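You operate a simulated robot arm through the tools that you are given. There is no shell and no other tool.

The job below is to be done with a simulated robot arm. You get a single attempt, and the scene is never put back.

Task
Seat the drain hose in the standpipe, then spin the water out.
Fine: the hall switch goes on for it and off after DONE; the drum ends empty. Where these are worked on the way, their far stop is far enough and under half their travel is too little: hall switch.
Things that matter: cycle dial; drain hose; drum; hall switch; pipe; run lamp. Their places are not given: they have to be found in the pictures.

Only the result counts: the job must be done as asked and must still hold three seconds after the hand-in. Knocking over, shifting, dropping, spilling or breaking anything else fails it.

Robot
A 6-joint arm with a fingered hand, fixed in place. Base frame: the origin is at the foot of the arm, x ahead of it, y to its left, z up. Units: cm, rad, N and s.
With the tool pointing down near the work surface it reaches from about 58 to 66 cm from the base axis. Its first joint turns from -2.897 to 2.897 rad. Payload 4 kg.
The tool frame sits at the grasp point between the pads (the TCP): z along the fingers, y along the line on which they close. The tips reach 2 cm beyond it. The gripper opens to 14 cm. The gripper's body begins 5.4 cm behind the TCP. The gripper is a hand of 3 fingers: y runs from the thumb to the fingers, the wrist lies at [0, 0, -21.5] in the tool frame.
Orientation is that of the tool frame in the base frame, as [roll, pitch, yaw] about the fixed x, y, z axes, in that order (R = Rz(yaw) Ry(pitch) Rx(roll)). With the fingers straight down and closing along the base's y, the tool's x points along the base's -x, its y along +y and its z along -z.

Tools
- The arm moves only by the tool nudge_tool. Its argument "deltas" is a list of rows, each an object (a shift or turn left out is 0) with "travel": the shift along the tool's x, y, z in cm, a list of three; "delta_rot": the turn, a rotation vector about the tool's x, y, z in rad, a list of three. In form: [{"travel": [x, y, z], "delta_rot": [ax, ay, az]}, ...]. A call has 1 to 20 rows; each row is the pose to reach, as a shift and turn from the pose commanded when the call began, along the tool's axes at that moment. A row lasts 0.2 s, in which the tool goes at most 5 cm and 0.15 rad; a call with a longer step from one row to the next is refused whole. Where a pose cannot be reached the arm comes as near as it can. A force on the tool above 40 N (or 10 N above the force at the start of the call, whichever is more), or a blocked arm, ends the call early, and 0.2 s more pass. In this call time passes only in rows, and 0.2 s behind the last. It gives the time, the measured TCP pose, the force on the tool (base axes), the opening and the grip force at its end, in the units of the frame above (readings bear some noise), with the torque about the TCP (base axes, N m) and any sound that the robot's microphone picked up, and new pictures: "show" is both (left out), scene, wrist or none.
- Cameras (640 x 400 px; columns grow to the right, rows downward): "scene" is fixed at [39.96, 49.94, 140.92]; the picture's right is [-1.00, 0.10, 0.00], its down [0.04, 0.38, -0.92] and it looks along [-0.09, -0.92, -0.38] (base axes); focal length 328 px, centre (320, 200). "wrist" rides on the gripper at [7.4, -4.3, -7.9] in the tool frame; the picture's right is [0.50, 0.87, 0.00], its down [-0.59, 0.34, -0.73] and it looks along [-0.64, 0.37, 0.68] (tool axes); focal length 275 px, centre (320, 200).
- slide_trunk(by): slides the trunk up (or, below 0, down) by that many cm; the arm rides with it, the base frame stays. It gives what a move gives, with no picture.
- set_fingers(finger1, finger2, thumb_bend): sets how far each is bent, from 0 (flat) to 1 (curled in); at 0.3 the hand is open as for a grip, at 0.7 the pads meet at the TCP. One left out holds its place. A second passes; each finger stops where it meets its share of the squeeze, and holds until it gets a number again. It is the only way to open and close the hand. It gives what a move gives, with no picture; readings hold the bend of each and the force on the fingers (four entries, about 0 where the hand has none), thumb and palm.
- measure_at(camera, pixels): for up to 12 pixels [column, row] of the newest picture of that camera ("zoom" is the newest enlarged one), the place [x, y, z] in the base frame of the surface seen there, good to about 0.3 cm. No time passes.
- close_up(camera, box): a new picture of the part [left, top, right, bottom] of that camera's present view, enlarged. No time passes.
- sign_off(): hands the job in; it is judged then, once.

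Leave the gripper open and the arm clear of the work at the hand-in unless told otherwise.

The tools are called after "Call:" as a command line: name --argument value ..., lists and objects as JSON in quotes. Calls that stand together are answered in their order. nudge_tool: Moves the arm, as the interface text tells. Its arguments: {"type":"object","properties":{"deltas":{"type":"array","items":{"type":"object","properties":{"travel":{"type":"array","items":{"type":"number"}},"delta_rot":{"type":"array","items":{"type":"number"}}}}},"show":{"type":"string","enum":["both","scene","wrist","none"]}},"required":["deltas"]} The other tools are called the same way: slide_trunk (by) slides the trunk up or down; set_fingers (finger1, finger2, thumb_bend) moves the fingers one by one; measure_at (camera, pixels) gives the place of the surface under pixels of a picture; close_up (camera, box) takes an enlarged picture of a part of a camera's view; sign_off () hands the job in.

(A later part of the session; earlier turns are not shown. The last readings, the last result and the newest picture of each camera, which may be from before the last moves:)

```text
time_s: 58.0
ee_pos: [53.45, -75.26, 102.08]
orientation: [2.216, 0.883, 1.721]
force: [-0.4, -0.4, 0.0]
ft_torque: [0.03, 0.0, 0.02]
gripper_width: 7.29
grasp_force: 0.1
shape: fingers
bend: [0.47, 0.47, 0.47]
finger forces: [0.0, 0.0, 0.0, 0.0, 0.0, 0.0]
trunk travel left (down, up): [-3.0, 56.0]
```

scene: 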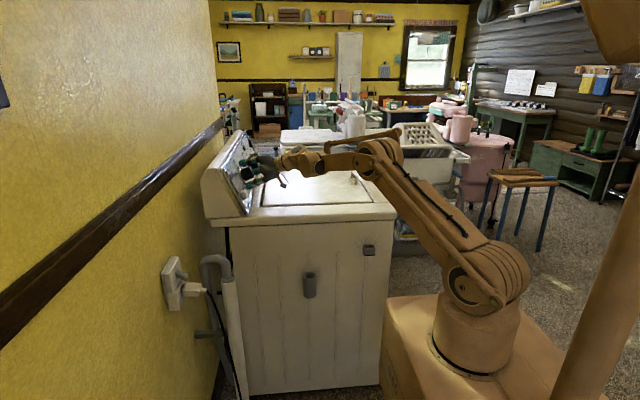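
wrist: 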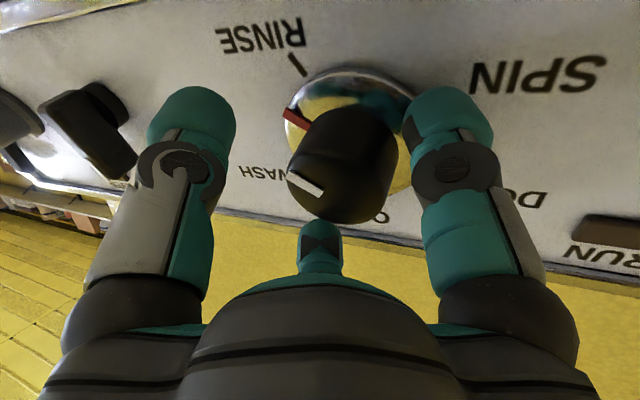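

The red mark now sits between WASH and RINSE. I'll swing back the remaining -0.5 rad.

Call:
nudge_tool --deltas '[{"delta_rot": [-0.0238, -0.0355, -0.1174]}, {"delta_rot": [-0.0476, -0.0711, -0.2349]}, {"delta_rot": [-0.0714, -0.1066, -0.3523]}, {"delta_rot": [-0.0952, -0.1422, -0.4698]}]' --show "wrist"

Call:
close_up --camera "wrist" --box '[120, 0, 520, 250]'

```text
time_s: 59.0
ee_pos: [53.65, -75.13, 102.21]
orientation: [2.654, 1.314, 2.307]
force: [0.5, 0.7, 1.2]
ft_torque: [0.01, 0.02, -0.01]
gripper_width: 7.27
grasp_force: 0.0
shape: fingers
bend: [0.47, 0.47, 0.47]
finger forces: [0.1, 0.0, 0.0, 0.0, 0.0, 0.1]
trunk travel left (down, up): [-3.0, 56.0]
```

wrist: 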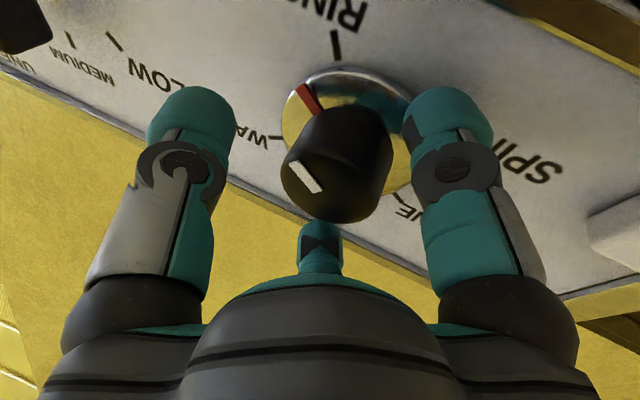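

```text
1.60 times, centred on (320, 125) of wrist
```

zoom: 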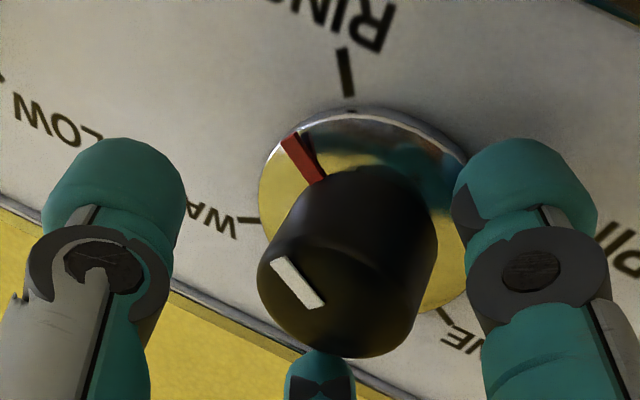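

The red mark reads about 108°, short of RINSE. I'll advance 0.5 cm, grip, and turn +0.6 rad about the knob axis.

Call:
nudge_tool --deltas '[{"travel": [0, -0.05, 0.5]}]' --show "none"

Call:
set_fingers --finger1 0.75 --finger2 0.75 --thumb_bend 0.75

Call:
nudge_tool --deltas '[{"delta_rot": [0.0285, 0.0426, 0.1409]}, {"delta_rot": [0.0571, 0.0853, 0.2818]}, {"delta_rot": [0.0856, 0.1279, 0.4228]}, {"delta_rot": [0.1142, 0.1706, 0.5637]}]' --show "wrist"

```text
time_s: 59.5
ee_pos: [53.95, -75.31, 102.16]
orientation: [2.652, 1.315, 2.303]
force: [-0.8, 0.1, -0.1]
ft_torque: [0.03, 0.0, 0.05]
gripper_width: 7.29
grasp_force: 0.1
shape: fingers
bend: [0.47, 0.47, 0.47]
finger forces: [0.6, 0.0, 0.1, 0.1, 0.1, 0.1]
trunk travel left (down, up): [-3.0, 56.0]
```

```text
time_s: 60.5
ee_pos: [53.94, -75.21, 101.99]
orientation: [2.648, 1.313, 2.3]
force: [0.6, -3.7, 2.7]
ft_torque: [0.14, 0.19, 0.29]
gripper_width: 4.15
grasp_force: 20.5
shape: fingers
bend: [0.54, 0.56, 0.63]
finger forces: [10.6, 11.0, 0.0, 0.0, 19.5, 0.1]
trunk travel left (down, up): [-3.0, 56.0]
```

```text
time_s: 61.5
ee_pos: [53.87, -75.29, 102.01]
orientation: [2.196, 0.788, 1.67]
force: [-11.7, 7.7, -14.3]
ft_torque: [0.1, 0.43, 0.73]
gripper_width: 4.26
grasp_force: 20.6
shape: fingers
bend: [0.53, 0.57, 0.64]
finger forces: [17.6, 7.4, 0.0, 0.0, 15.7, 0.0]
trunk travel left (down, up): [-3.0, 56.0]
```

wrist: 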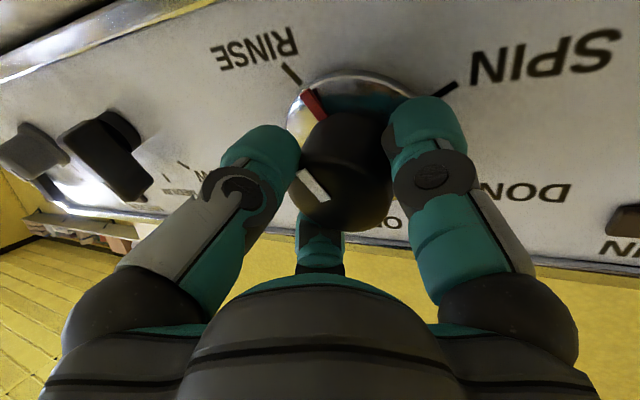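

The red mark is approaching the RINSE tick. I'll continue +0.55 rad.

Call:
nudge_tool --deltas '[{"travel": [0.1, -0.1, -0.03], "delta_rot": [0.0262, 0.0391, 0.1292]}, {"travel": [0.1, -0.1, -0.03], "delta_rot": [0.0523, 0.0782, 0.2584]}, {"travel": [0.1, -0.1, -0.03], "delta_rot": [0.0785, 0.1173, 0.3875]}, {"travel": [0.1, -0.1, -0.03], "delta_rot": [0.1047, 0.1564, 0.5167]}]' --show "wrist"

Call:
set_fingers --finger1 0.47 --finger2 0.47 --thumb_bend 0.47

Call:
nudge_tool --deltas '[{"travel": [0, 0, -0.5]}, {"travel": [0, 0, -0.5], "delta_rot": [-0.0262, -0.0391, -0.1292]}, {"travel": [0, 0, -0.5], "delta_rot": [-0.0523, -0.0782, -0.2584]}, {"travel": [0, 0, -0.5], "delta_rot": [-0.0785, -0.1173, -0.3875]}, {"travel": [0, 0, -0.5], "delta_rot": [-0.1047, -0.1564, -0.5167]}, {"travel": [0, 0, -0.5], "delta_rot": [-0.1285, -0.1919, -0.6342]}]' --show "wrist"

```text
time_s: 62.5
ee_pos: [53.83, -75.07, 102.03]
orientation: [2.198, 0.275, 1.47]
force: [-9.9, 17.5, -13.2]
ft_torque: [0.13, 0.13, 0.75]
gripper_width: 4.24
grasp_force: 20.1
shape: fingers
bend: [0.53, 0.57, 0.64]
finger forces: [16.3, 6.6, 0.0, 0.0, 17.6, 0.0]
trunk travel left (down, up): [-3.0, 56.0]
```

wrist: 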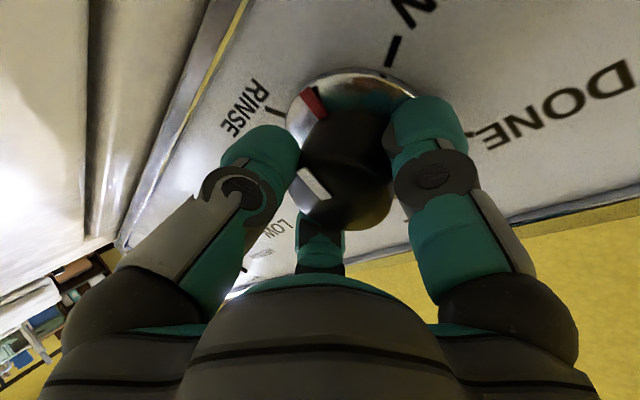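

```text
time_s: 63.5
ee_pos: [53.86, -75.29, 102.11]
orientation: [2.196, 0.277, 1.467]
force: [-2.3, 0.2, 1.8]
ft_torque: [0.08, -0.1, 0.08]
gripper_width: 7.14
grasp_force: 1.3
shape: fingers
bend: [0.48, 0.47, 0.47]
finger forces: [2.5, 0.0, 0.0, 0.0, 0.0, 0.1]
trunk travel left (down, up): [-3.0, 56.0]
```

```text
time_s: 64.8
ee_pos: [53.47, -75.1, 102.33]
orientation: [2.221, 0.91, 1.734]
force: [0.4, 0.1, -0.8]
ft_torque: [-0.02, -0.02, -0.02]
gripper_width: 7.29
grasp_force: 0.1
shape: fingers
bend: [0.47, 0.47, 0.47]
finger forces: [0.0, 0.1, 0.0, 0.1, 0.0, 0.0]
trunk travel left (down, up): [-3.0, 56.0]
```

wrist: 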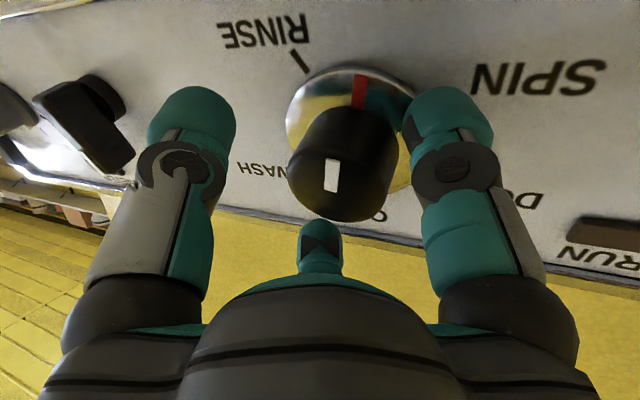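

The red mark is now past RINSE. I'll swing back -0.5 rad again and read the angle to SPIN.

Call:
nudge_tool --deltas '[{"delta_rot": [-0.0238, -0.0355, -0.1174]}, {"delta_rot": [-0.0476, -0.0711, -0.2349]}, {"delta_rot": [-0.0714, -0.1066, -0.3523]}, {"delta_rot": [-0.0952, -0.1422, -0.4698]}]' --show "wrist"

Call:
close_up --camera "wrist" --box '[120, 0, 520, 250]'

```text
time_s: 65.8
ee_pos: [53.62, -75.11, 102.23]
orientation: [2.722, 1.332, 2.382]
force: [-0.2, 0.0, -0.3]
ft_torque: [-0.02, 0.0, 0.02]
gripper_width: 7.28
grasp_force: 0.0
shape: fingers
bend: [0.47, 0.47, 0.47]
finger forces: [0.0, 0.1, 0.0, 0.0, 0.1, 0.0]
trunk travel left (down, up): [-3.0, 56.0]
```

wrist: 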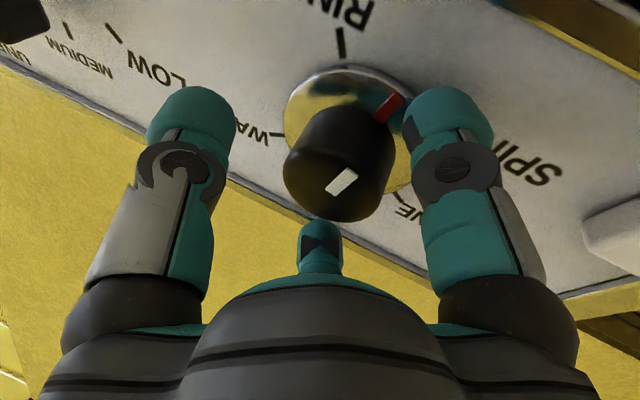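

```text
1.60 times, centred on (320, 125) of wrist
```

zoom: 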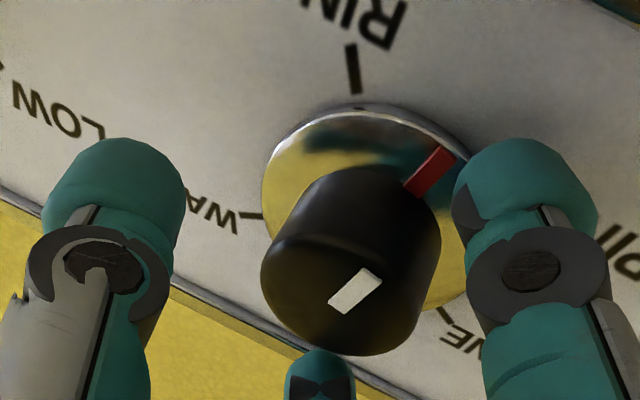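

The red mark reads about 214°, further along than my turns alone explain. I'll pass a moment of time with a null move and check whether the dial moves on its own.

Call:
nudge_tool --deltas '[{"travel": [0, 0, -0.1]}, {"travel": [0, 0, -0.1]}, {"travel": [0, 0, -0.1]}, {"travel": [0, 0, -0.1]}, {"travel": [0, 0, -0.1]}]' --show "wrist"

Call:
close_up --camera "wrist" --box '[120, 0, 520, 250]'

Call:
close_up --camera "scene" --box '[220, 130, 280, 200]'

```text
time_s: 67.0
ee_pos: [53.36, -75.0, 102.4]
orientation: [2.715, 1.33, 2.374]
force: [-0.2, 0.2, 0.2]
ft_torque: [0.0, 0.0, 0.0]
gripper_width: 7.28
grasp_force: 0.0
shape: fingers
bend: [0.47, 0.47, 0.47]
finger forces: [0.0, 0.1, 0.1, 0.0, 0.1, 0.0]
trunk travel left (down, up): [-3.0, 56.0]
```

wrist: 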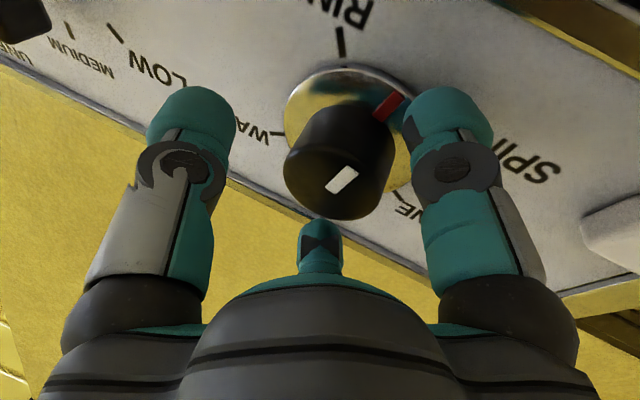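

```text
1.60 times, centred on (320, 125) of wrist
```

zoom: 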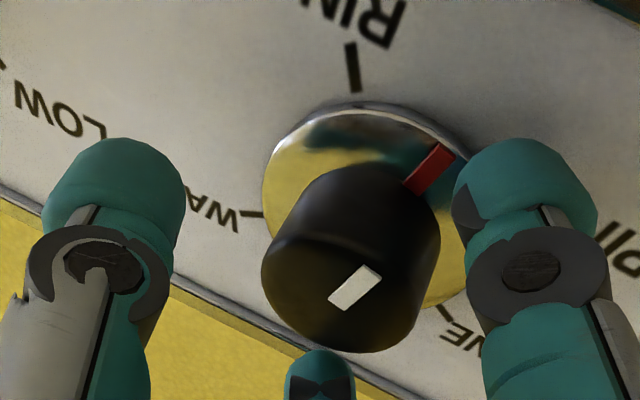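

```text
5.71 times, centred on (250, 165) of scene
```

zoom: 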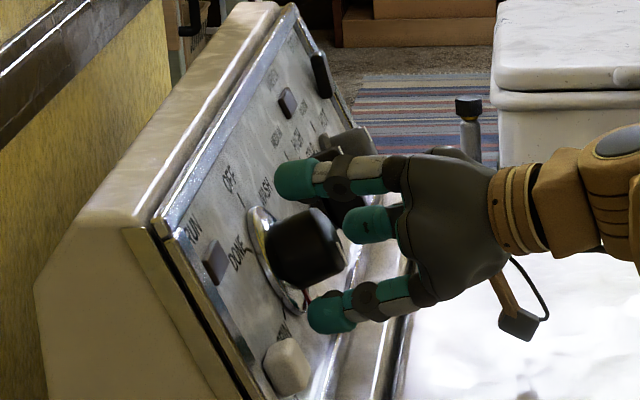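

The dial holds still. I'll measure the red mark and the RINSE, WASH and DONE ticks in 3D to get its true angle.

Call:
measure_at --camera "wrist" --pixels '[[397, 97], [390, 105], [383, 112], [340, 38], [341, 55], [276, 133], [401, 196], [398, 192], [350, 70], [290, 100], [345, 172], [335, 185]]'

Call:
measure_at --camera "scene" --pixels '[[252, 178], [253, 181], [247, 170], [242, 168], [244, 175], [246, 183], [249, 164], [248, 161]]'

```text
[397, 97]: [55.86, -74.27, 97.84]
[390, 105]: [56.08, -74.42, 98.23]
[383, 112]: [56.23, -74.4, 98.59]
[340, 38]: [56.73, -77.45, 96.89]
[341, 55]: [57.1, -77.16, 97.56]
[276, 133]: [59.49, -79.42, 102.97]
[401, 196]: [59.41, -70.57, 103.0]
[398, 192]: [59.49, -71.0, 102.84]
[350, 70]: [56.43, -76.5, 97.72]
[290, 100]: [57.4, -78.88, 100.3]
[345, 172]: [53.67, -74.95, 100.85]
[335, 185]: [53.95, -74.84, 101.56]
```

```text
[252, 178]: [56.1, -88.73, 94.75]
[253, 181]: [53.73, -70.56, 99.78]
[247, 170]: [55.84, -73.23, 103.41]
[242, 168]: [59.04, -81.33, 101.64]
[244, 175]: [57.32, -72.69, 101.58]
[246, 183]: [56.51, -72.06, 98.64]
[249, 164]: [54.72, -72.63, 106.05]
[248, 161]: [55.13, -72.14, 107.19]
```

In 3D the red mark is at about 192° and SPIN is at about 240–245°, so roughly 50° remain. I'll advance 0.7 cm, grip, and turn +0.6 rad first.

Call:
nudge_tool --deltas '[{"travel": [0, -0.05, 0.35]}, {"travel": [0, -0.05, 0.65]}]' --show "none"

Call:
set_fingers --finger1 0.75 --finger2 0.75 --thumb_bend 0.75

Call:
nudge_tool --deltas '[{"delta_rot": [0.0285, 0.0426, 0.1409]}, {"delta_rot": [0.0571, 0.0853, 0.2818]}, {"delta_rot": [0.0856, 0.1279, 0.4228]}, {"delta_rot": [0.1142, 0.1706, 0.5637]}]' --show "wrist"

Call:
close_up --camera "wrist" --box '[160, 20, 560, 270]'

```text
time_s: 67.7
ee_pos: [53.95, -75.3, 102.24]
orientation: [2.717, 1.33, 2.374]
force: [-0.5, -0.1, -0.2]
ft_torque: [0.02, 0.04, 0.03]
gripper_width: 7.3
grasp_force: 0.6
shape: fingers
bend: [0.47, 0.47, 0.47]
finger forces: [0.8, 0.1, 0.1, 0.1, 0.0, 0.0]
trunk travel left (down, up): [-3.0, 56.0]
```

```text
time_s: 68.7
ee_pos: [53.94, -75.47, 102.14]
orientation: [2.714, 1.33, 2.374]
force: [0.6, -4.9, 3.4]
ft_torque: [0.14, 0.22, 0.25]
gripper_width: 4.16
grasp_force: 19.2
shape: fingers
bend: [0.54, 0.57, 0.64]
finger forces: [10.1, 10.7, 0.0, 0.0, 17.4, 0.1]
trunk travel left (down, up): [-3.0, 56.0]
```

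```text
time_s: 69.7
ee_pos: [53.86, -75.55, 102.09]
orientation: [2.202, 0.81, 1.68]
force: [-13.8, 6.3, -13.4]
ft_torque: [0.15, 0.45, 0.74]
gripper_width: 4.25
grasp_force: 19.4
shape: fingers
bend: [0.52, 0.57, 0.65]
finger forces: [17.5, 7.3, 0.0, 0.1, 15.0, 0.1]
trunk travel left (down, up): [-3.0, 56.0]
```

wrist: 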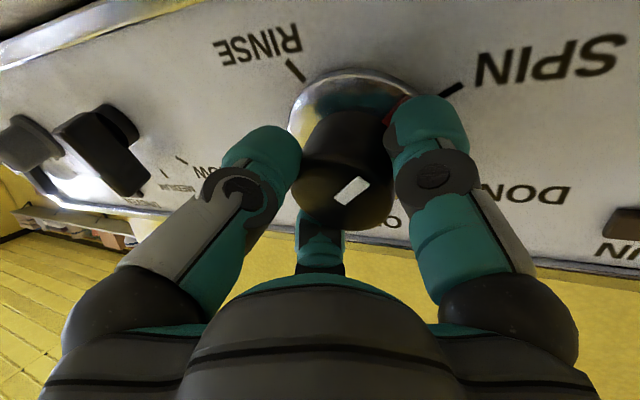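

```text
1.60 times, centred on (360, 145) of wrist
```

zoom: 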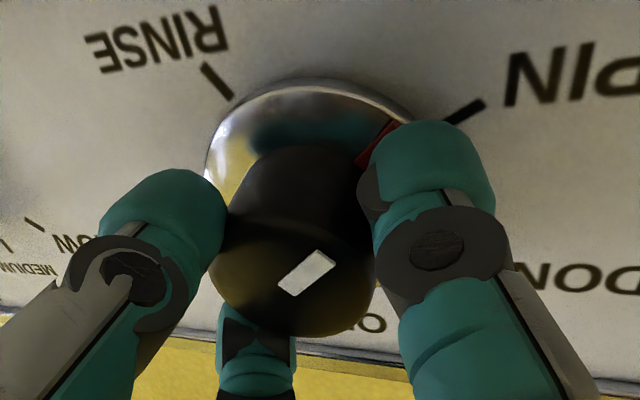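

The red mark is close to the SPIN tick. I'll measure both in this zoom to get the remaining angle.

Call:
measure_at --camera "zoom" --pixels '[[393, 129], [385, 138], [375, 150], [365, 160], [450, 119], [465, 110], [480, 103], [210, 75], [228, 95], [330, 90], [215, 150], [345, 325]]'

```text
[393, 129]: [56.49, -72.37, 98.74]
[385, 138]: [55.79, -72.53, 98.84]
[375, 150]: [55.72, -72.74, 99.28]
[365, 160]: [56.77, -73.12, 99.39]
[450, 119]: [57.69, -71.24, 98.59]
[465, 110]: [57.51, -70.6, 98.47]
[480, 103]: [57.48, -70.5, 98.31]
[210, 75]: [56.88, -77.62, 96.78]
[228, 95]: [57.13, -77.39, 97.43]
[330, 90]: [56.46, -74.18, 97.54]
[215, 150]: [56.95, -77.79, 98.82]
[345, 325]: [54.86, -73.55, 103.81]
```

The red mark is at ≈225.5° and the SPIN tick at ≈240.8°. I'll turn +0.27 rad more.

Call:
nudge_tool --deltas '[{"delta_rot": [0.0257, 0.0384, 0.1268]}, {"delta_rot": [0.0514, 0.0768, 0.2537]}]' --show "wrist"

Call:
close_up --camera "wrist" --box '[300, 40, 500, 170]'

```text
time_s: 70.2
ee_pos: [53.77, -75.43, 102.1]
orientation: [2.181, 0.559, 1.572]
force: [-17.4, 10.9, -20.0]
ft_torque: [0.14, 0.51, 0.84]
gripper_width: 4.35
grasp_force: 21.9
shape: fingers
bend: [0.52, 0.58, 0.65]
finger forces: [19.7, 6.1, 0.1, 0.0, 17.8, 0.0]
trunk travel left (down, up): [-3.0, 56.0]
```

wrist: 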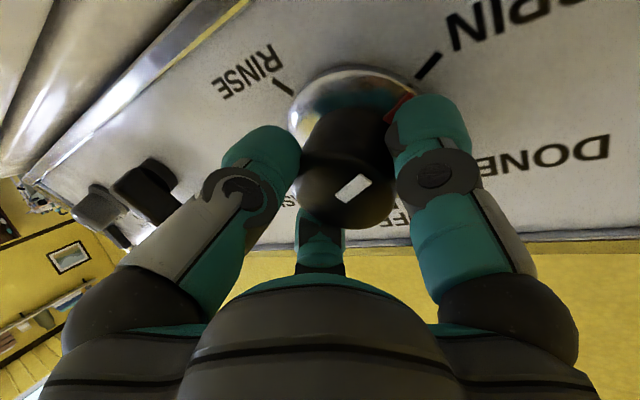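

```text
3.08 times, centred on (400, 105) of wrist
```

zoom: 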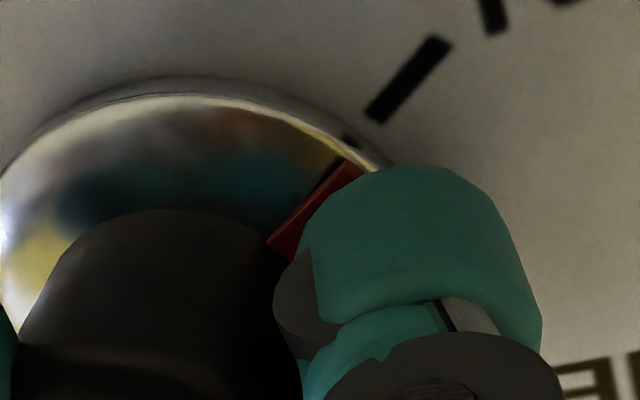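

The red mark now points at the SPIN tick. I'll verify by measuring.

Call:
measure_at --camera "zoom" --pixels '[[345, 172], [330, 188], [315, 203], [300, 218], [285, 235], [380, 112], [400, 88], [420, 65], [435, 47]]'

```text
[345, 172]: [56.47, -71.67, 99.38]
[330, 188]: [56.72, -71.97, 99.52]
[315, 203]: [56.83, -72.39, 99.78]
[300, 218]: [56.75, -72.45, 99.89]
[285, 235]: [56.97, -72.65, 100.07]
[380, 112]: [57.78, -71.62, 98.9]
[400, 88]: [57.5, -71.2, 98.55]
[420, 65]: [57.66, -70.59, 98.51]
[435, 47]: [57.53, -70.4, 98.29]
```

The red mark reads ≈241–242° and the SPIN tick ≈241°, so the dial is on SPIN. I'll release and back away along the tool axis.

Call:
set_fingers --finger1 0.45 --finger2 0.45 --thumb_bend 0.45

Call:
nudge_tool --deltas '[{"travel": [0, 0, -1]}, {"travel": [0, 0, -2.5]}, {"travel": [0, 0, -4.5]}, {"travel": [0, 0, -7]}, {"travel": [0, 0, -10]}]' --show "both"

Call:
close_up --camera "wrist" --box '[230, 0, 520, 200]'

```text
time_s: 71.2
ee_pos: [53.87, -75.32, 102.23]
orientation: [2.182, 0.562, 1.572]
force: [-3.4, -0.7, 2.6]
ft_torque: [0.14, -0.03, 0.13]
gripper_width: 7.51
grasp_force: 2.0
shape: fingers
bend: [0.47, 0.45, 0.45]
finger forces: [3.8, 0.0, 0.0, 0.0, 0.0, 0.0]
trunk travel left (down, up): [-3.0, 56.0]
```

```text
time_s: 72.5
ee_pos: [45.86, -72.32, 107.09]
orientation: [2.181, 0.562, 1.571]
force: [0.4, -0.3, 0.2]
ft_torque: [0.0, 0.0, -0.02]
gripper_width: 7.89
grasp_force: 0.1
shape: fingers
bend: [0.45, 0.45, 0.45]
finger forces: [0.1, 0.0, 0.1, 0.0, 0.0, 0.0]
trunk travel left (down, up): [-3.0, 56.0]
```

scene: 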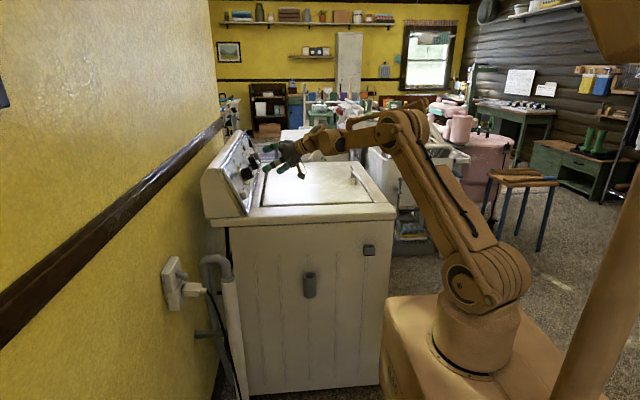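
wrist: 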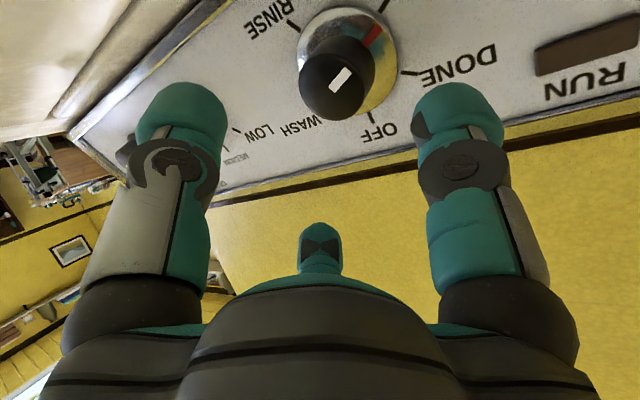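

```text
2.00 times, centred on (375, 100) of wrist
```

zoom: 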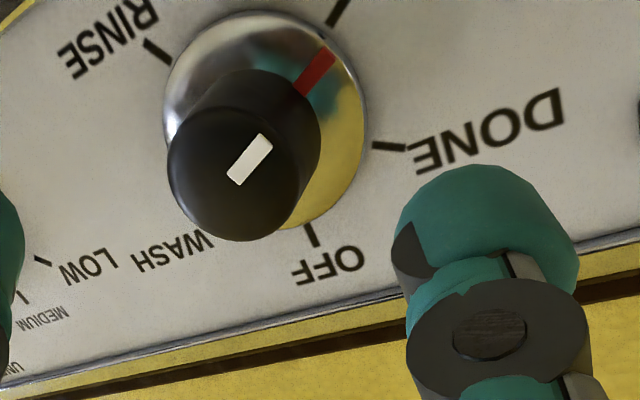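

The hand is clear. In this view the red mark seems slightly past SPIN, so I'll measure it and the ticks in 3D from here.

Call:
measure_at --camera "zoom" --pixels '[[328, 57], [320, 68], [312, 78], [304, 90], [340, 12], [332, 22], [155, 48], [165, 58], [380, 146], [400, 149], [308, 228], [315, 243]]'

Call:
close_up --camera "wrist" --box '[290, 0, 420, 80]'

Call:
measure_at --camera "zoom" --pixels '[[440, 110], [425, 130], [410, 150], [395, 168], [460, 25], [450, 40], [440, 55], [475, 10]]'

```text
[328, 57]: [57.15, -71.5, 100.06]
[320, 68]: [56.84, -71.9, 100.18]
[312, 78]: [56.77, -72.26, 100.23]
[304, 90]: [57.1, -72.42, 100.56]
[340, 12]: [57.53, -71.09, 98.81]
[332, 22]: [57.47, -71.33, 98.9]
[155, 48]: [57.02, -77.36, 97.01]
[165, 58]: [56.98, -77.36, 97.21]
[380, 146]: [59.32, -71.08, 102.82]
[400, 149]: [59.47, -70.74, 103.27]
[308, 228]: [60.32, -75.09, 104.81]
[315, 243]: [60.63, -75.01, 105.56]
```

```text
4.92 times, centred on (355, 40) of wrist
```

zoom: 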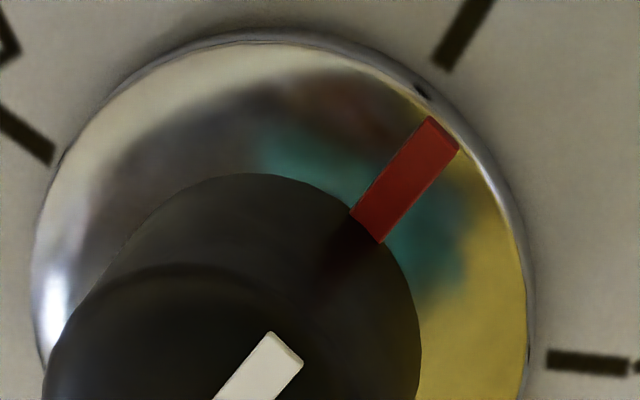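

```text
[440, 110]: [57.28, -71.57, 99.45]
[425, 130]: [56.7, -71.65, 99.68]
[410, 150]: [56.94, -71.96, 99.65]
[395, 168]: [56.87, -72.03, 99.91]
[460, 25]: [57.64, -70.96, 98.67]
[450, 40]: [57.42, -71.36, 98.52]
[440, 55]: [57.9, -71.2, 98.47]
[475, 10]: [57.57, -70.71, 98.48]
```

In 3D the mark is about 6–10° past SPIN; it crept on when the fingers let go. I'll go back in and grip again, then turn back a little.

Call:
nudge_tool --deltas '[{"travel": [0, 0, 3.5]}, {"travel": [0, 0, 6.5]}, {"travel": [0, 0, 8.5]}, {"travel": [0, 0, 9.6]}]' --show "none"

Call:
set_fingers --finger1 0.7 --finger2 0.7 --thumb_bend 0.7

Call:
nudge_tool --deltas '[{"delta_rot": [-0.0143, -0.0213, -0.0705]}, {"delta_rot": [-0.0285, -0.0426, -0.1409]}]' --show "wrist"

Call:
close_up --camera "wrist" --box '[300, 40, 500, 170]'

```text
time_s: 73.5
ee_pos: [53.83, -75.32, 102.31]
orientation: [2.183, 0.561, 1.573]
force: [0.2, -0.7, -0.9]
ft_torque: [-0.01, -0.05, 0.02]
gripper_width: 7.9
grasp_force: 0.0
shape: fingers
bend: [0.45, 0.45, 0.45]
finger forces: [0.0, 0.0, 0.1, 0.0, 0.1, 0.1]
trunk travel left (down, up): [-3.0, 56.0]
```

```text
time_s: 74.5
ee_pos: [53.82, -75.32, 102.23]
orientation: [2.183, 0.563, 1.573]
force: [1.3, 6.0, -3.1]
ft_torque: [0.08, -0.01, 0.32]
gripper_width: 4.11
grasp_force: 17.5
shape: fingers
bend: [0.54, 0.59, 0.64]
finger forces: [11.7, 8.7, 0.0, 0.1, 13.9, 0.1]
trunk travel left (down, up): [-3.0, 56.0]
```

```text
time_s: 75.0
ee_pos: [53.74, -75.29, 102.28]
orientation: [2.19, 0.702, 1.629]
force: [5.1, -1.5, 1.5]
ft_torque: [0.14, -0.14, 0.16]
gripper_width: 4.03
grasp_force: 15.7
shape: fingers
bend: [0.54, 0.59, 0.64]
finger forces: [8.5, 11.0, 0.0, 0.0, 12.2, 0.1]
trunk travel left (down, up): [-3.0, 56.0]
```

wrist: 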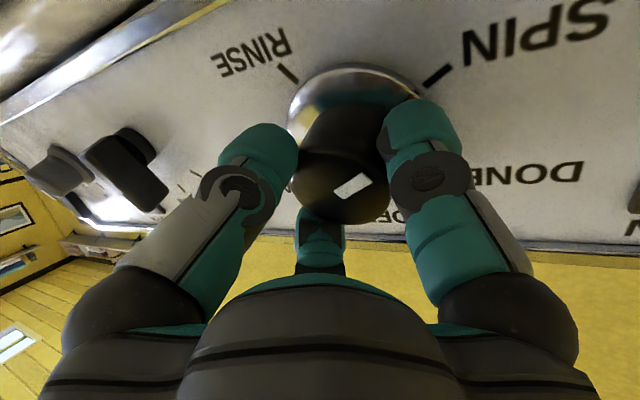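

```text
3.08 times, centred on (400, 105) of wrist
```

zoom: 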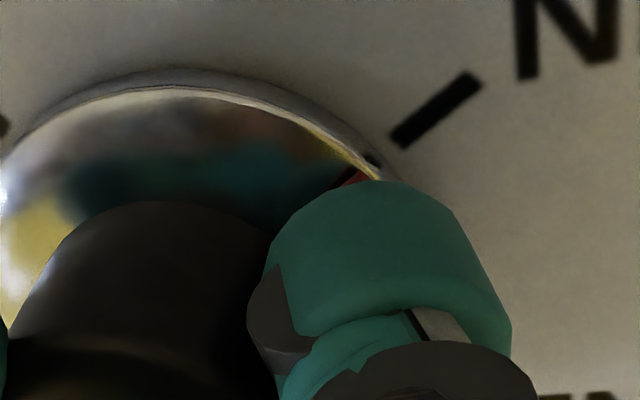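

The load is small now. I'll release, back off 10 cm and read the dial again.

Call:
set_fingers --finger1 0.43 --finger2 0.43 --thumb_bend 0.43

Call:
nudge_tool --deltas '[{"travel": [0, 0, -1]}, {"travel": [0, 0, -2.5]}, {"travel": [0, 0, -4.5]}, {"travel": [0, 0, -7]}, {"travel": [0, 0, -10]}]' --show "wrist"

Call:
close_up --camera "wrist" --box '[280, 0, 440, 100]'

```text
time_s: 76.0
ee_pos: [53.63, -75.26, 102.3]
orientation: [2.187, 0.702, 1.631]
force: [0.2, -0.5, -1.1]
ft_torque: [0.01, 0.01, -0.03]
gripper_width: 8.51
grasp_force: 0.0
shape: fingers
bend: [0.43, 0.43, 0.43]
finger forces: [0.0, 0.0, 0.0, 0.0, 0.0, 0.0]
trunk travel left (down, up): [-3.0, 56.0]
```

```text
time_s: 77.2
ee_pos: [45.3, -72.05, 106.76]
orientation: [2.187, 0.702, 1.628]
force: [0.0, -0.4, -0.6]
ft_torque: [0.0, 0.0, 0.0]
gripper_width: 8.55
grasp_force: 0.0
shape: fingers
bend: [0.43, 0.43, 0.43]
finger forces: [0.0, 0.0, 0.0, 0.0, 0.0, 0.0]
trunk travel left (down, up): [-3.0, 56.0]
```

wrist: 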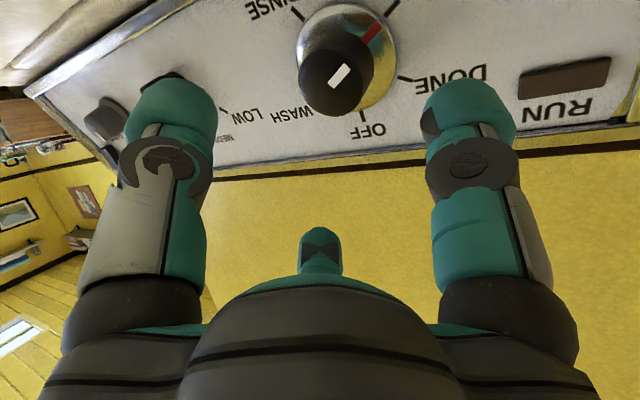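

```text
4.00 times, centred on (360, 50) of wrist
```

zoom: 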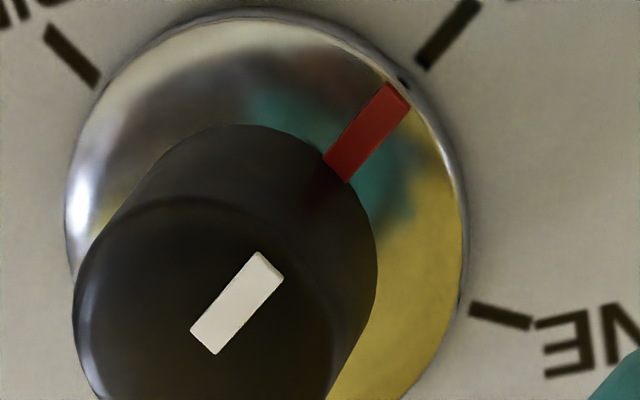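

The red mark and the SPIN tick are now parallel within about 3°, so the dial is on SPIN. Next is the hall switch. I'd like to cradle its lever with the thumb above and two fingers below and beside it, tool pointing at the wall. First I'll move to free space at (52,-45,108), turning the tool to face +x.

Call:
nudge_tool --deltas '[{"travel": [2.79, 2.79, -0.54], "delta_rot": [-0.0829, -0.0048, 0.0062]}, {"travel": [5.58, 5.59, -1.08], "delta_rot": [-0.1657, -0.0095, 0.0123]}, {"travel": [8.37, 8.38, -1.62], "delta_rot": [-0.2486, -0.0143, 0.0185]}, {"travel": [11.16, 11.18, -2.15], "delta_rot": [-0.3315, -0.019, 0.0247]}, {"travel": [13.95, 13.97, -2.69], "delta_rot": [-0.4144, -0.0238, 0.0309]}, {"travel": [16.74, 16.77, -3.23], "delta_rot": [-0.4972, -0.0285, 0.037]}, {"travel": [19.53, 19.56, -3.77], "delta_rot": [-0.5801, -0.0333, 0.0432]}]' --show "scene"

```text
time_s: 78.8
ee_pos: [51.95, -44.83, 108.11]
orientation: [1.569, 0.671, 1.571]
force: [0.0, 0.3, 1.0]
ft_torque: [-0.02, -0.01, 0.01]
gripper_width: 8.56
grasp_force: 0.1
shape: fingers
bend: [0.43, 0.43, 0.43]
finger forces: [0.1, 0.0, 0.0, 0.0, 0.0, 0.0]
trunk travel left (down, up): [-3.0, 56.0]
```

scene: 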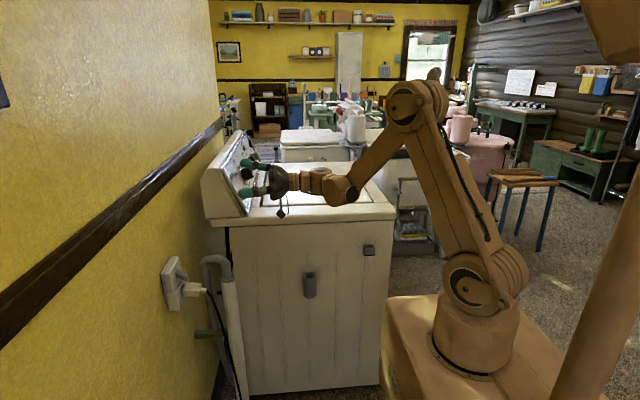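

The tool now faces the wall. I'll test the roll range here in free air, +0.75 rad.

Call:
nudge_tool --deltas '[{"delta_rot": [0, 0, 0.15]}, {"delta_rot": [0, 0, 0.3]}, {"delta_rot": [0, 0, 0.45]}, {"delta_rot": [0, 0, 0.6]}, {"delta_rot": [0, 0, 0.75]}]' --show "none"

```text
time_s: 80.0
ee_pos: [51.95, -44.91, 107.97]
orientation: [1.571, -0.08, 1.572]
force: [0.8, -0.2, -0.5]
ft_torque: [0.0, -0.01, 0.0]
gripper_width: 8.58
grasp_force: 0.1
shape: fingers
bend: [0.43, 0.43, 0.43]
finger forces: [0.1, 0.1, 0.0, 0.0, 0.1, 0.0]
trunk travel left (down, up): [-3.0, 56.0]
```

No reach flags. I'll continue the roll test, +0.75 rad again.

Call:
nudge_tool --deltas '[{"delta_rot": [0, 0, 0.15]}, {"delta_rot": [0, 0, 0.3]}, {"delta_rot": [0, 0, 0.45]}, {"delta_rot": [0, 0, 0.6]}, {"delta_rot": [0, 0, 0.75]}]' --show "none"

```text
time_s: 81.2
ee_pos: [51.89, -44.89, 107.99]
orientation: [1.571, -0.831, 1.573]
force: [-0.8, 0.3, 0.3]
ft_torque: [-0.04, 0.01, -0.02]
gripper_width: 8.54
grasp_force: 0.1
shape: fingers
bend: [0.43, 0.43, 0.43]
finger forces: [0.0, 0.1, 0.1, 0.0, 0.1, 0.0]
trunk travel left (down, up): [-3.0, 56.0]
```

Still fine. I'll roll on by another +0.75 rad.

Call:
nudge_tool --deltas '[{"delta_rot": [0, 0, 0.15]}, {"delta_rot": [0, 0, 0.3]}, {"delta_rot": [0, 0, 0.45]}, {"delta_rot": [0, 0, 0.6]}, {"delta_rot": [0, 0, 0.75]}]' --show "none"

```text
time_s: 82.5
ee_pos: [52.02, -44.83, 108.01]
orientation: [-1.595, -1.56, -1.546]
force: [-0.6, -0.2, 0.1]
ft_torque: [-0.01, 0.03, 0.0]
gripper_width: 8.54
grasp_force: 0.1
shape: fingers
bend: [0.43, 0.43, 0.43]
finger forces: [0.1, 0.0, 0.0, 0.0, 0.0, 0.0]
trunk travel left (down, up): [-3.0, 56.0]
```

Good. Another +0.75 rad.

Call:
nudge_tool --deltas '[{"delta_rot": [0, 0, 0.15]}, {"delta_rot": [0, 0, 0.3]}, {"delta_rot": [0, 0, 0.45]}, {"delta_rot": [0, 0, 0.6]}, {"delta_rot": [0, 0, 0.75]}]' --show "none"

```text
time_s: 83.7
ee_pos: [51.88, -44.86, 108.0]
orientation: [-1.57, -0.81, -1.568]
force: [0.8, -0.2, -0.2]
ft_torque: [0.01, 0.0, -0.01]
gripper_width: 8.54
grasp_force: 0.0
shape: fingers
bend: [0.43, 0.43, 0.43]
finger forces: [0.0, 0.1, 0.0, 0.1, 0.1, 0.0]
trunk travel left (down, up): [-3.0, 56.0]
```

ρ is now about 3.9. One more +0.8 rad would put the thumb on top.

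Call:
nudge_tool --deltas '[{"delta_rot": [0, 0, 0.14]}, {"delta_rot": [0, 0, 0.28]}, {"delta_rot": [0, 0, 0.42]}, {"delta_rot": [0, 0, 0.56]}, {"delta_rot": [0, 0, 0.7]}, {"delta_rot": [0, 0, 0.81]}]' --show "both"

```text
time_s: 85.0
ee_pos: [52.02, -44.9, 108.01]
orientation: [-1.573, -0.001, -1.57]
force: [-0.8, 0.2, 0.1]
ft_torque: [-0.01, 0.01, 0.01]
gripper_width: 8.55
grasp_force: 0.0
shape: fingers
bend: [0.43, 0.43, 0.43]
finger forces: [0.1, 0.1, 0.0, 0.0, 0.0, 0.0]
trunk travel left (down, up): [-3.0, 56.0]
```

scene: 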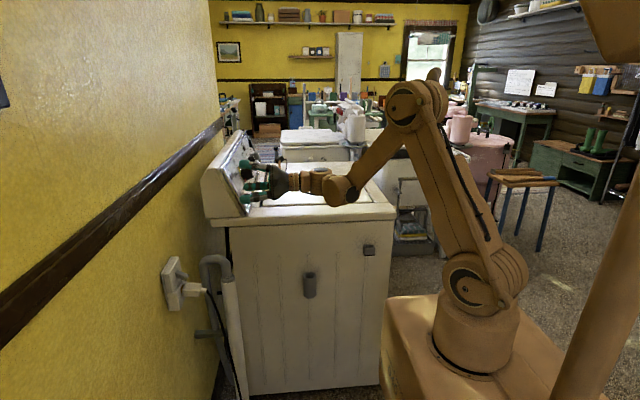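
wrist: 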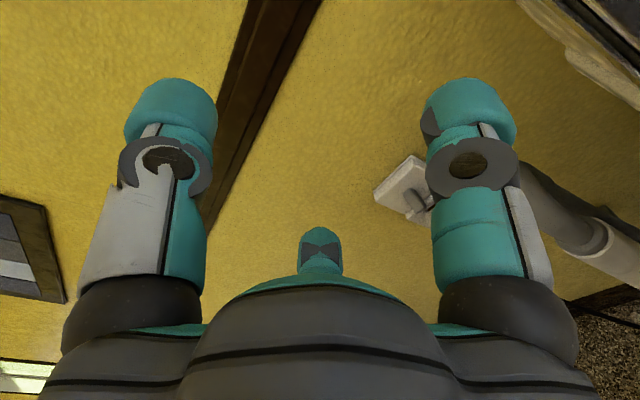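

The thumb is on top now with no reach problems, and the dark slab turns out to be a picture frame. I'll lower the trunk its last 3 cm and move in front of the switch at about (62,-32.7,95).

Call:
slide_trunk --by -3

Call:
nudge_tool --deltas '[{"travel": [-3, 2, 2]}, {"travel": [-6, 4, 4]}, {"travel": [-9, 6.5, 7]}, {"travel": [-12.2, 9.5, 10]}]' --show "both"

```text
time_s: 85.8
ee_pos: [51.86, -44.98, 104.95]
orientation: [-1.57, -0.002, -1.569]
force: [0.4, 0.1, -0.3]
ft_torque: [0.0, 0.03, 0.01]
gripper_width: 8.57
grasp_force: 0.1
shape: fingers
bend: [0.43, 0.43, 0.43]
finger forces: [0.0, 0.0, 0.0, 0.1, 0.0, 0.1]
trunk travel left (down, up): [0.0, 59.0]
```

```text
refused: row 4 steps farther than a row can; nothing moved
```

The row step was too long. I'll split the move into shorter rows.

Call:
nudge_tool --deltas '[{"travel": [-2.5, 2, 2]}, {"travel": [-5, 4, 4]}, {"travel": [-7.5, 6, 6]}, {"travel": [-10, 8, 8]}, {"travel": [-12.2, 9.5, 10]}]' --show "both"

Call:
close_up --camera "wrist" --box '[220, 60, 520, 260]'

```text
time_s: 87.0
ee_pos: [61.93, -32.71, 95.27]
orientation: [-1.57, -0.003, -1.571]
force: [-0.4, 0.6, 0.1]
ft_torque: [-0.01, 0.01, 0.05]
gripper_width: 8.56
grasp_force: 0.1
shape: fingers
bend: [0.43, 0.43, 0.43]
finger forces: [0.0, 0.1, 0.0, 0.0, 0.1, 0.1]
trunk travel left (down, up): [0.0, 59.0]
```

scene: 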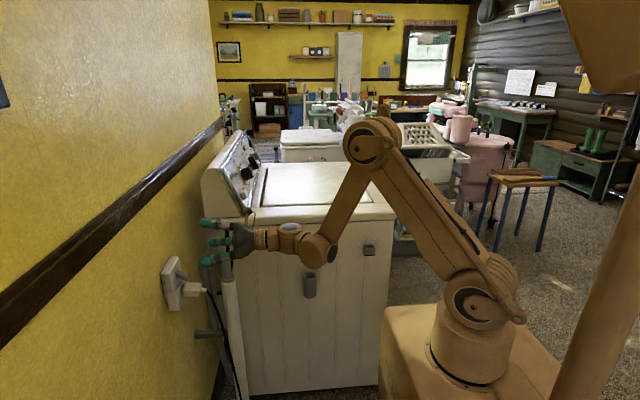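
wrist: 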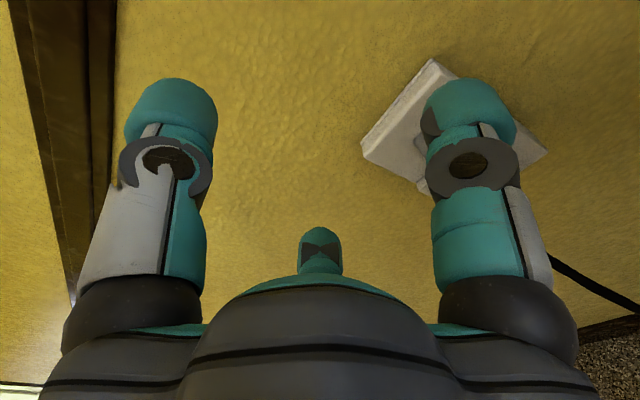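

```text
2.00 times, centred on (370, 160) of wrist
```

zoom: 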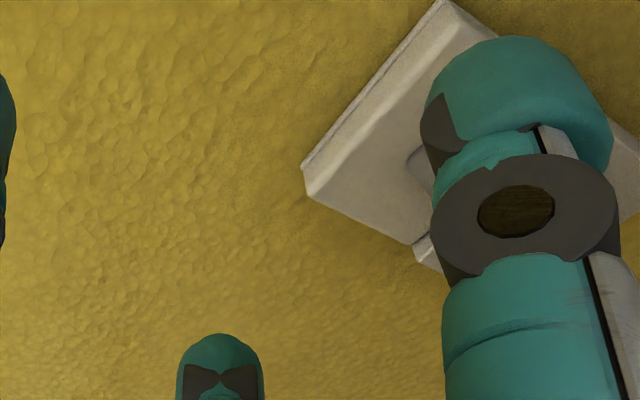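

The switch is hidden behind a finger here, but it will sit between the fingers once I lower. I'll lower 6 cm first and check reach.

Call:
nudge_tool --deltas '[{"travel": [0.07, 2, 0]}, {"travel": [0.14, 4, 0]}, {"travel": [0.14, 6, 0]}]' --show "none"

```text
time_s: 87.8
ee_pos: [61.96, -33.0, 89.26]
orientation: [-1.571, -0.005, -1.57]
force: [0.0, -0.1, 0.1]
ft_torque: [0.04, 0.01, -0.03]
gripper_width: 8.55
grasp_force: 0.1
shape: fingers
bend: [0.43, 0.43, 0.43]
finger forces: [0.0, 0.0, 0.0, 0.0, 0.0, 0.0]
trunk travel left (down, up): [0.0, 59.0]
```

No flag. I'll lower the remaining 4.5 cm and look through the wrist camera.

Call:
nudge_tool --deltas '[{"travel": [-0.1, 1.5, 0]}, {"travel": [-0.1, 3, 0]}, {"travel": [-0.1, 4.5, 0]}]' --show "both"

Call:
close_up --camera "wrist" --box '[200, 0, 500, 200]'

Call:
close_up --camera "scene" --box '[150, 220, 260, 320]'

```text
time_s: 88.6
ee_pos: [62.01, -32.89, 84.96]
orientation: [-1.57, -0.003, -1.57]
force: [0.6, -0.6, -0.7]
ft_torque: [-0.01, -0.01, -0.01]
gripper_width: 8.57
grasp_force: 0.0
shape: fingers
bend: [0.43, 0.43, 0.43]
finger forces: [0.0, 0.1, 0.0, 0.1, 0.1, 0.1]
trunk travel left (down, up): [0.0, 59.0]
```

scene: 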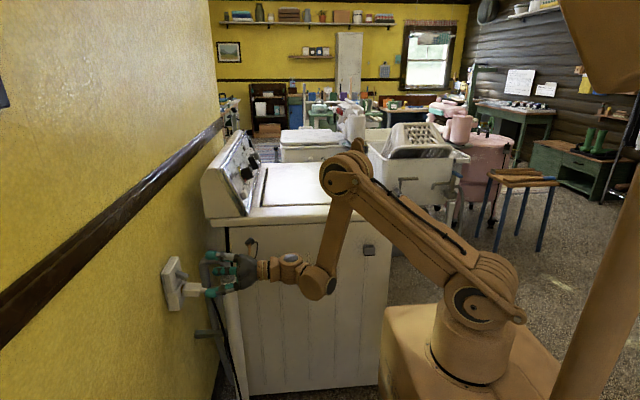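
wrist: 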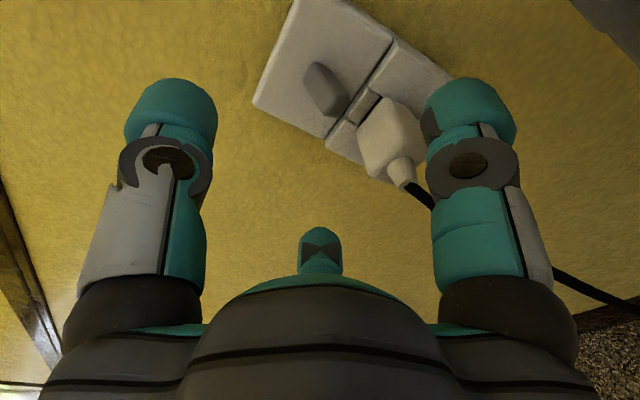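

```text
2.00 times, centred on (350, 100) of wrist
```

zoom: 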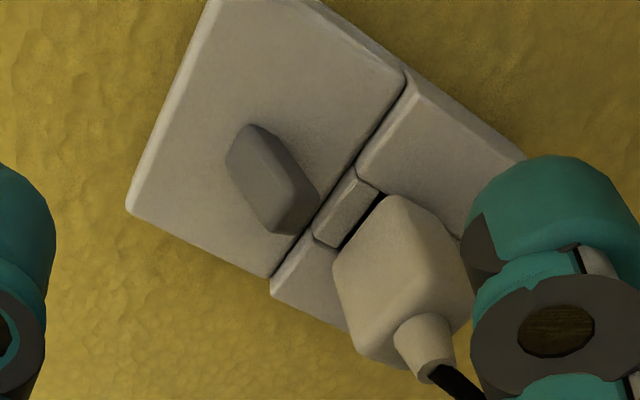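

```text
4.00 times, centred on (205, 270) of scene
```

zoom: 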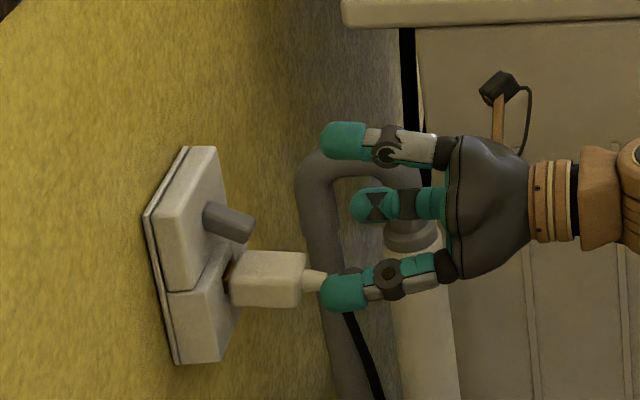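

A clear view of the lever and plug. I'll zoom in on them in the wrist view and measure the lever's corners, the plug's top and the plate.

Call:
close_up --camera "wrist" --box '[240, 0, 440, 150]'

Call:
measure_at --camera "zoom" --pixels '[[210, 168], [235, 230], [265, 270], [300, 285], [260, 190], [225, 180], [285, 225], [315, 265], [275, 300], [200, 210], [240, 165], [300, 250]]'

Call:
measure_at --camera "zoom" --pixels '[[420, 270], [450, 300], [370, 350], [400, 330], [480, 340], [400, 400], [350, 280], [150, 150], [120, 230], [420, 120], [350, 250], [520, 220]]'

```text
2.67 times, centred on (340, 75) of wrist
```

zoom: 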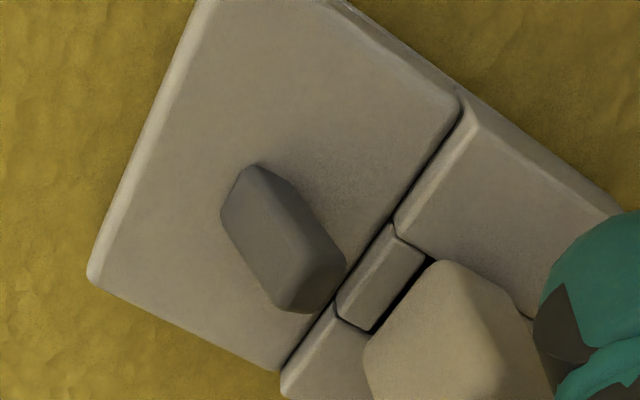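

```text
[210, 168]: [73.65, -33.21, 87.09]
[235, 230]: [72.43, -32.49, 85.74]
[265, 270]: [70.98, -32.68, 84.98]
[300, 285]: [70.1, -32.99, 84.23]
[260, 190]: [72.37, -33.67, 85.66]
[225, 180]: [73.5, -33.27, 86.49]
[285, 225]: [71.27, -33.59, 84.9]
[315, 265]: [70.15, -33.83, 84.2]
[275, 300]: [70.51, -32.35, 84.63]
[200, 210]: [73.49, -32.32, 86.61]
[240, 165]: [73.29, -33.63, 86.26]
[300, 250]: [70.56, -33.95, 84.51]
```

```text
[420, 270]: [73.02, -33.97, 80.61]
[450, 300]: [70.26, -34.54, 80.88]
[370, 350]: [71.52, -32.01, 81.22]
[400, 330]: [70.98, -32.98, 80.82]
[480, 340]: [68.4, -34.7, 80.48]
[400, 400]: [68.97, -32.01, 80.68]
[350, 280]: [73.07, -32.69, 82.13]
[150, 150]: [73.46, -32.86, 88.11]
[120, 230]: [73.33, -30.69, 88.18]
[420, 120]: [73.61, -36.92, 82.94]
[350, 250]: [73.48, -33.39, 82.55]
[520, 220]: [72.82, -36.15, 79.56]
```

I'll check the fingertip positions in the scene picture against the lever before moving in.

Call:
measure_at --camera "scene" --pixels '[[211, 292], [207, 293], [206, 292], [218, 271], [213, 271], [211, 255], [206, 254], [213, 297]]'

Call:
measure_at --camera "wrist" --pixels '[[170, 95], [170, 130], [470, 95], [490, 120], [320, 235], [320, 255], [435, 110], [210, 110]]'

```text
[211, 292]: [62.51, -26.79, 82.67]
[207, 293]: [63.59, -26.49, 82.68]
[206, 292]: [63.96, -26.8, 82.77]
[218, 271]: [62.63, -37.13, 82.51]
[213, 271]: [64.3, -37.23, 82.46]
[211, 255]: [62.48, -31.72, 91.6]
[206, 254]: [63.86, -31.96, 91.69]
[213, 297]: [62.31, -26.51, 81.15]
```

```text
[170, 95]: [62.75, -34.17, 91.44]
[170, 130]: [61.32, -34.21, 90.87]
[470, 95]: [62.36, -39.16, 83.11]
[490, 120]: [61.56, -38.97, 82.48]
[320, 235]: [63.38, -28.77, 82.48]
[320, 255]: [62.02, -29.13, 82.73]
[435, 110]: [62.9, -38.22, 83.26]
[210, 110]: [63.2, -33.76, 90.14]
```

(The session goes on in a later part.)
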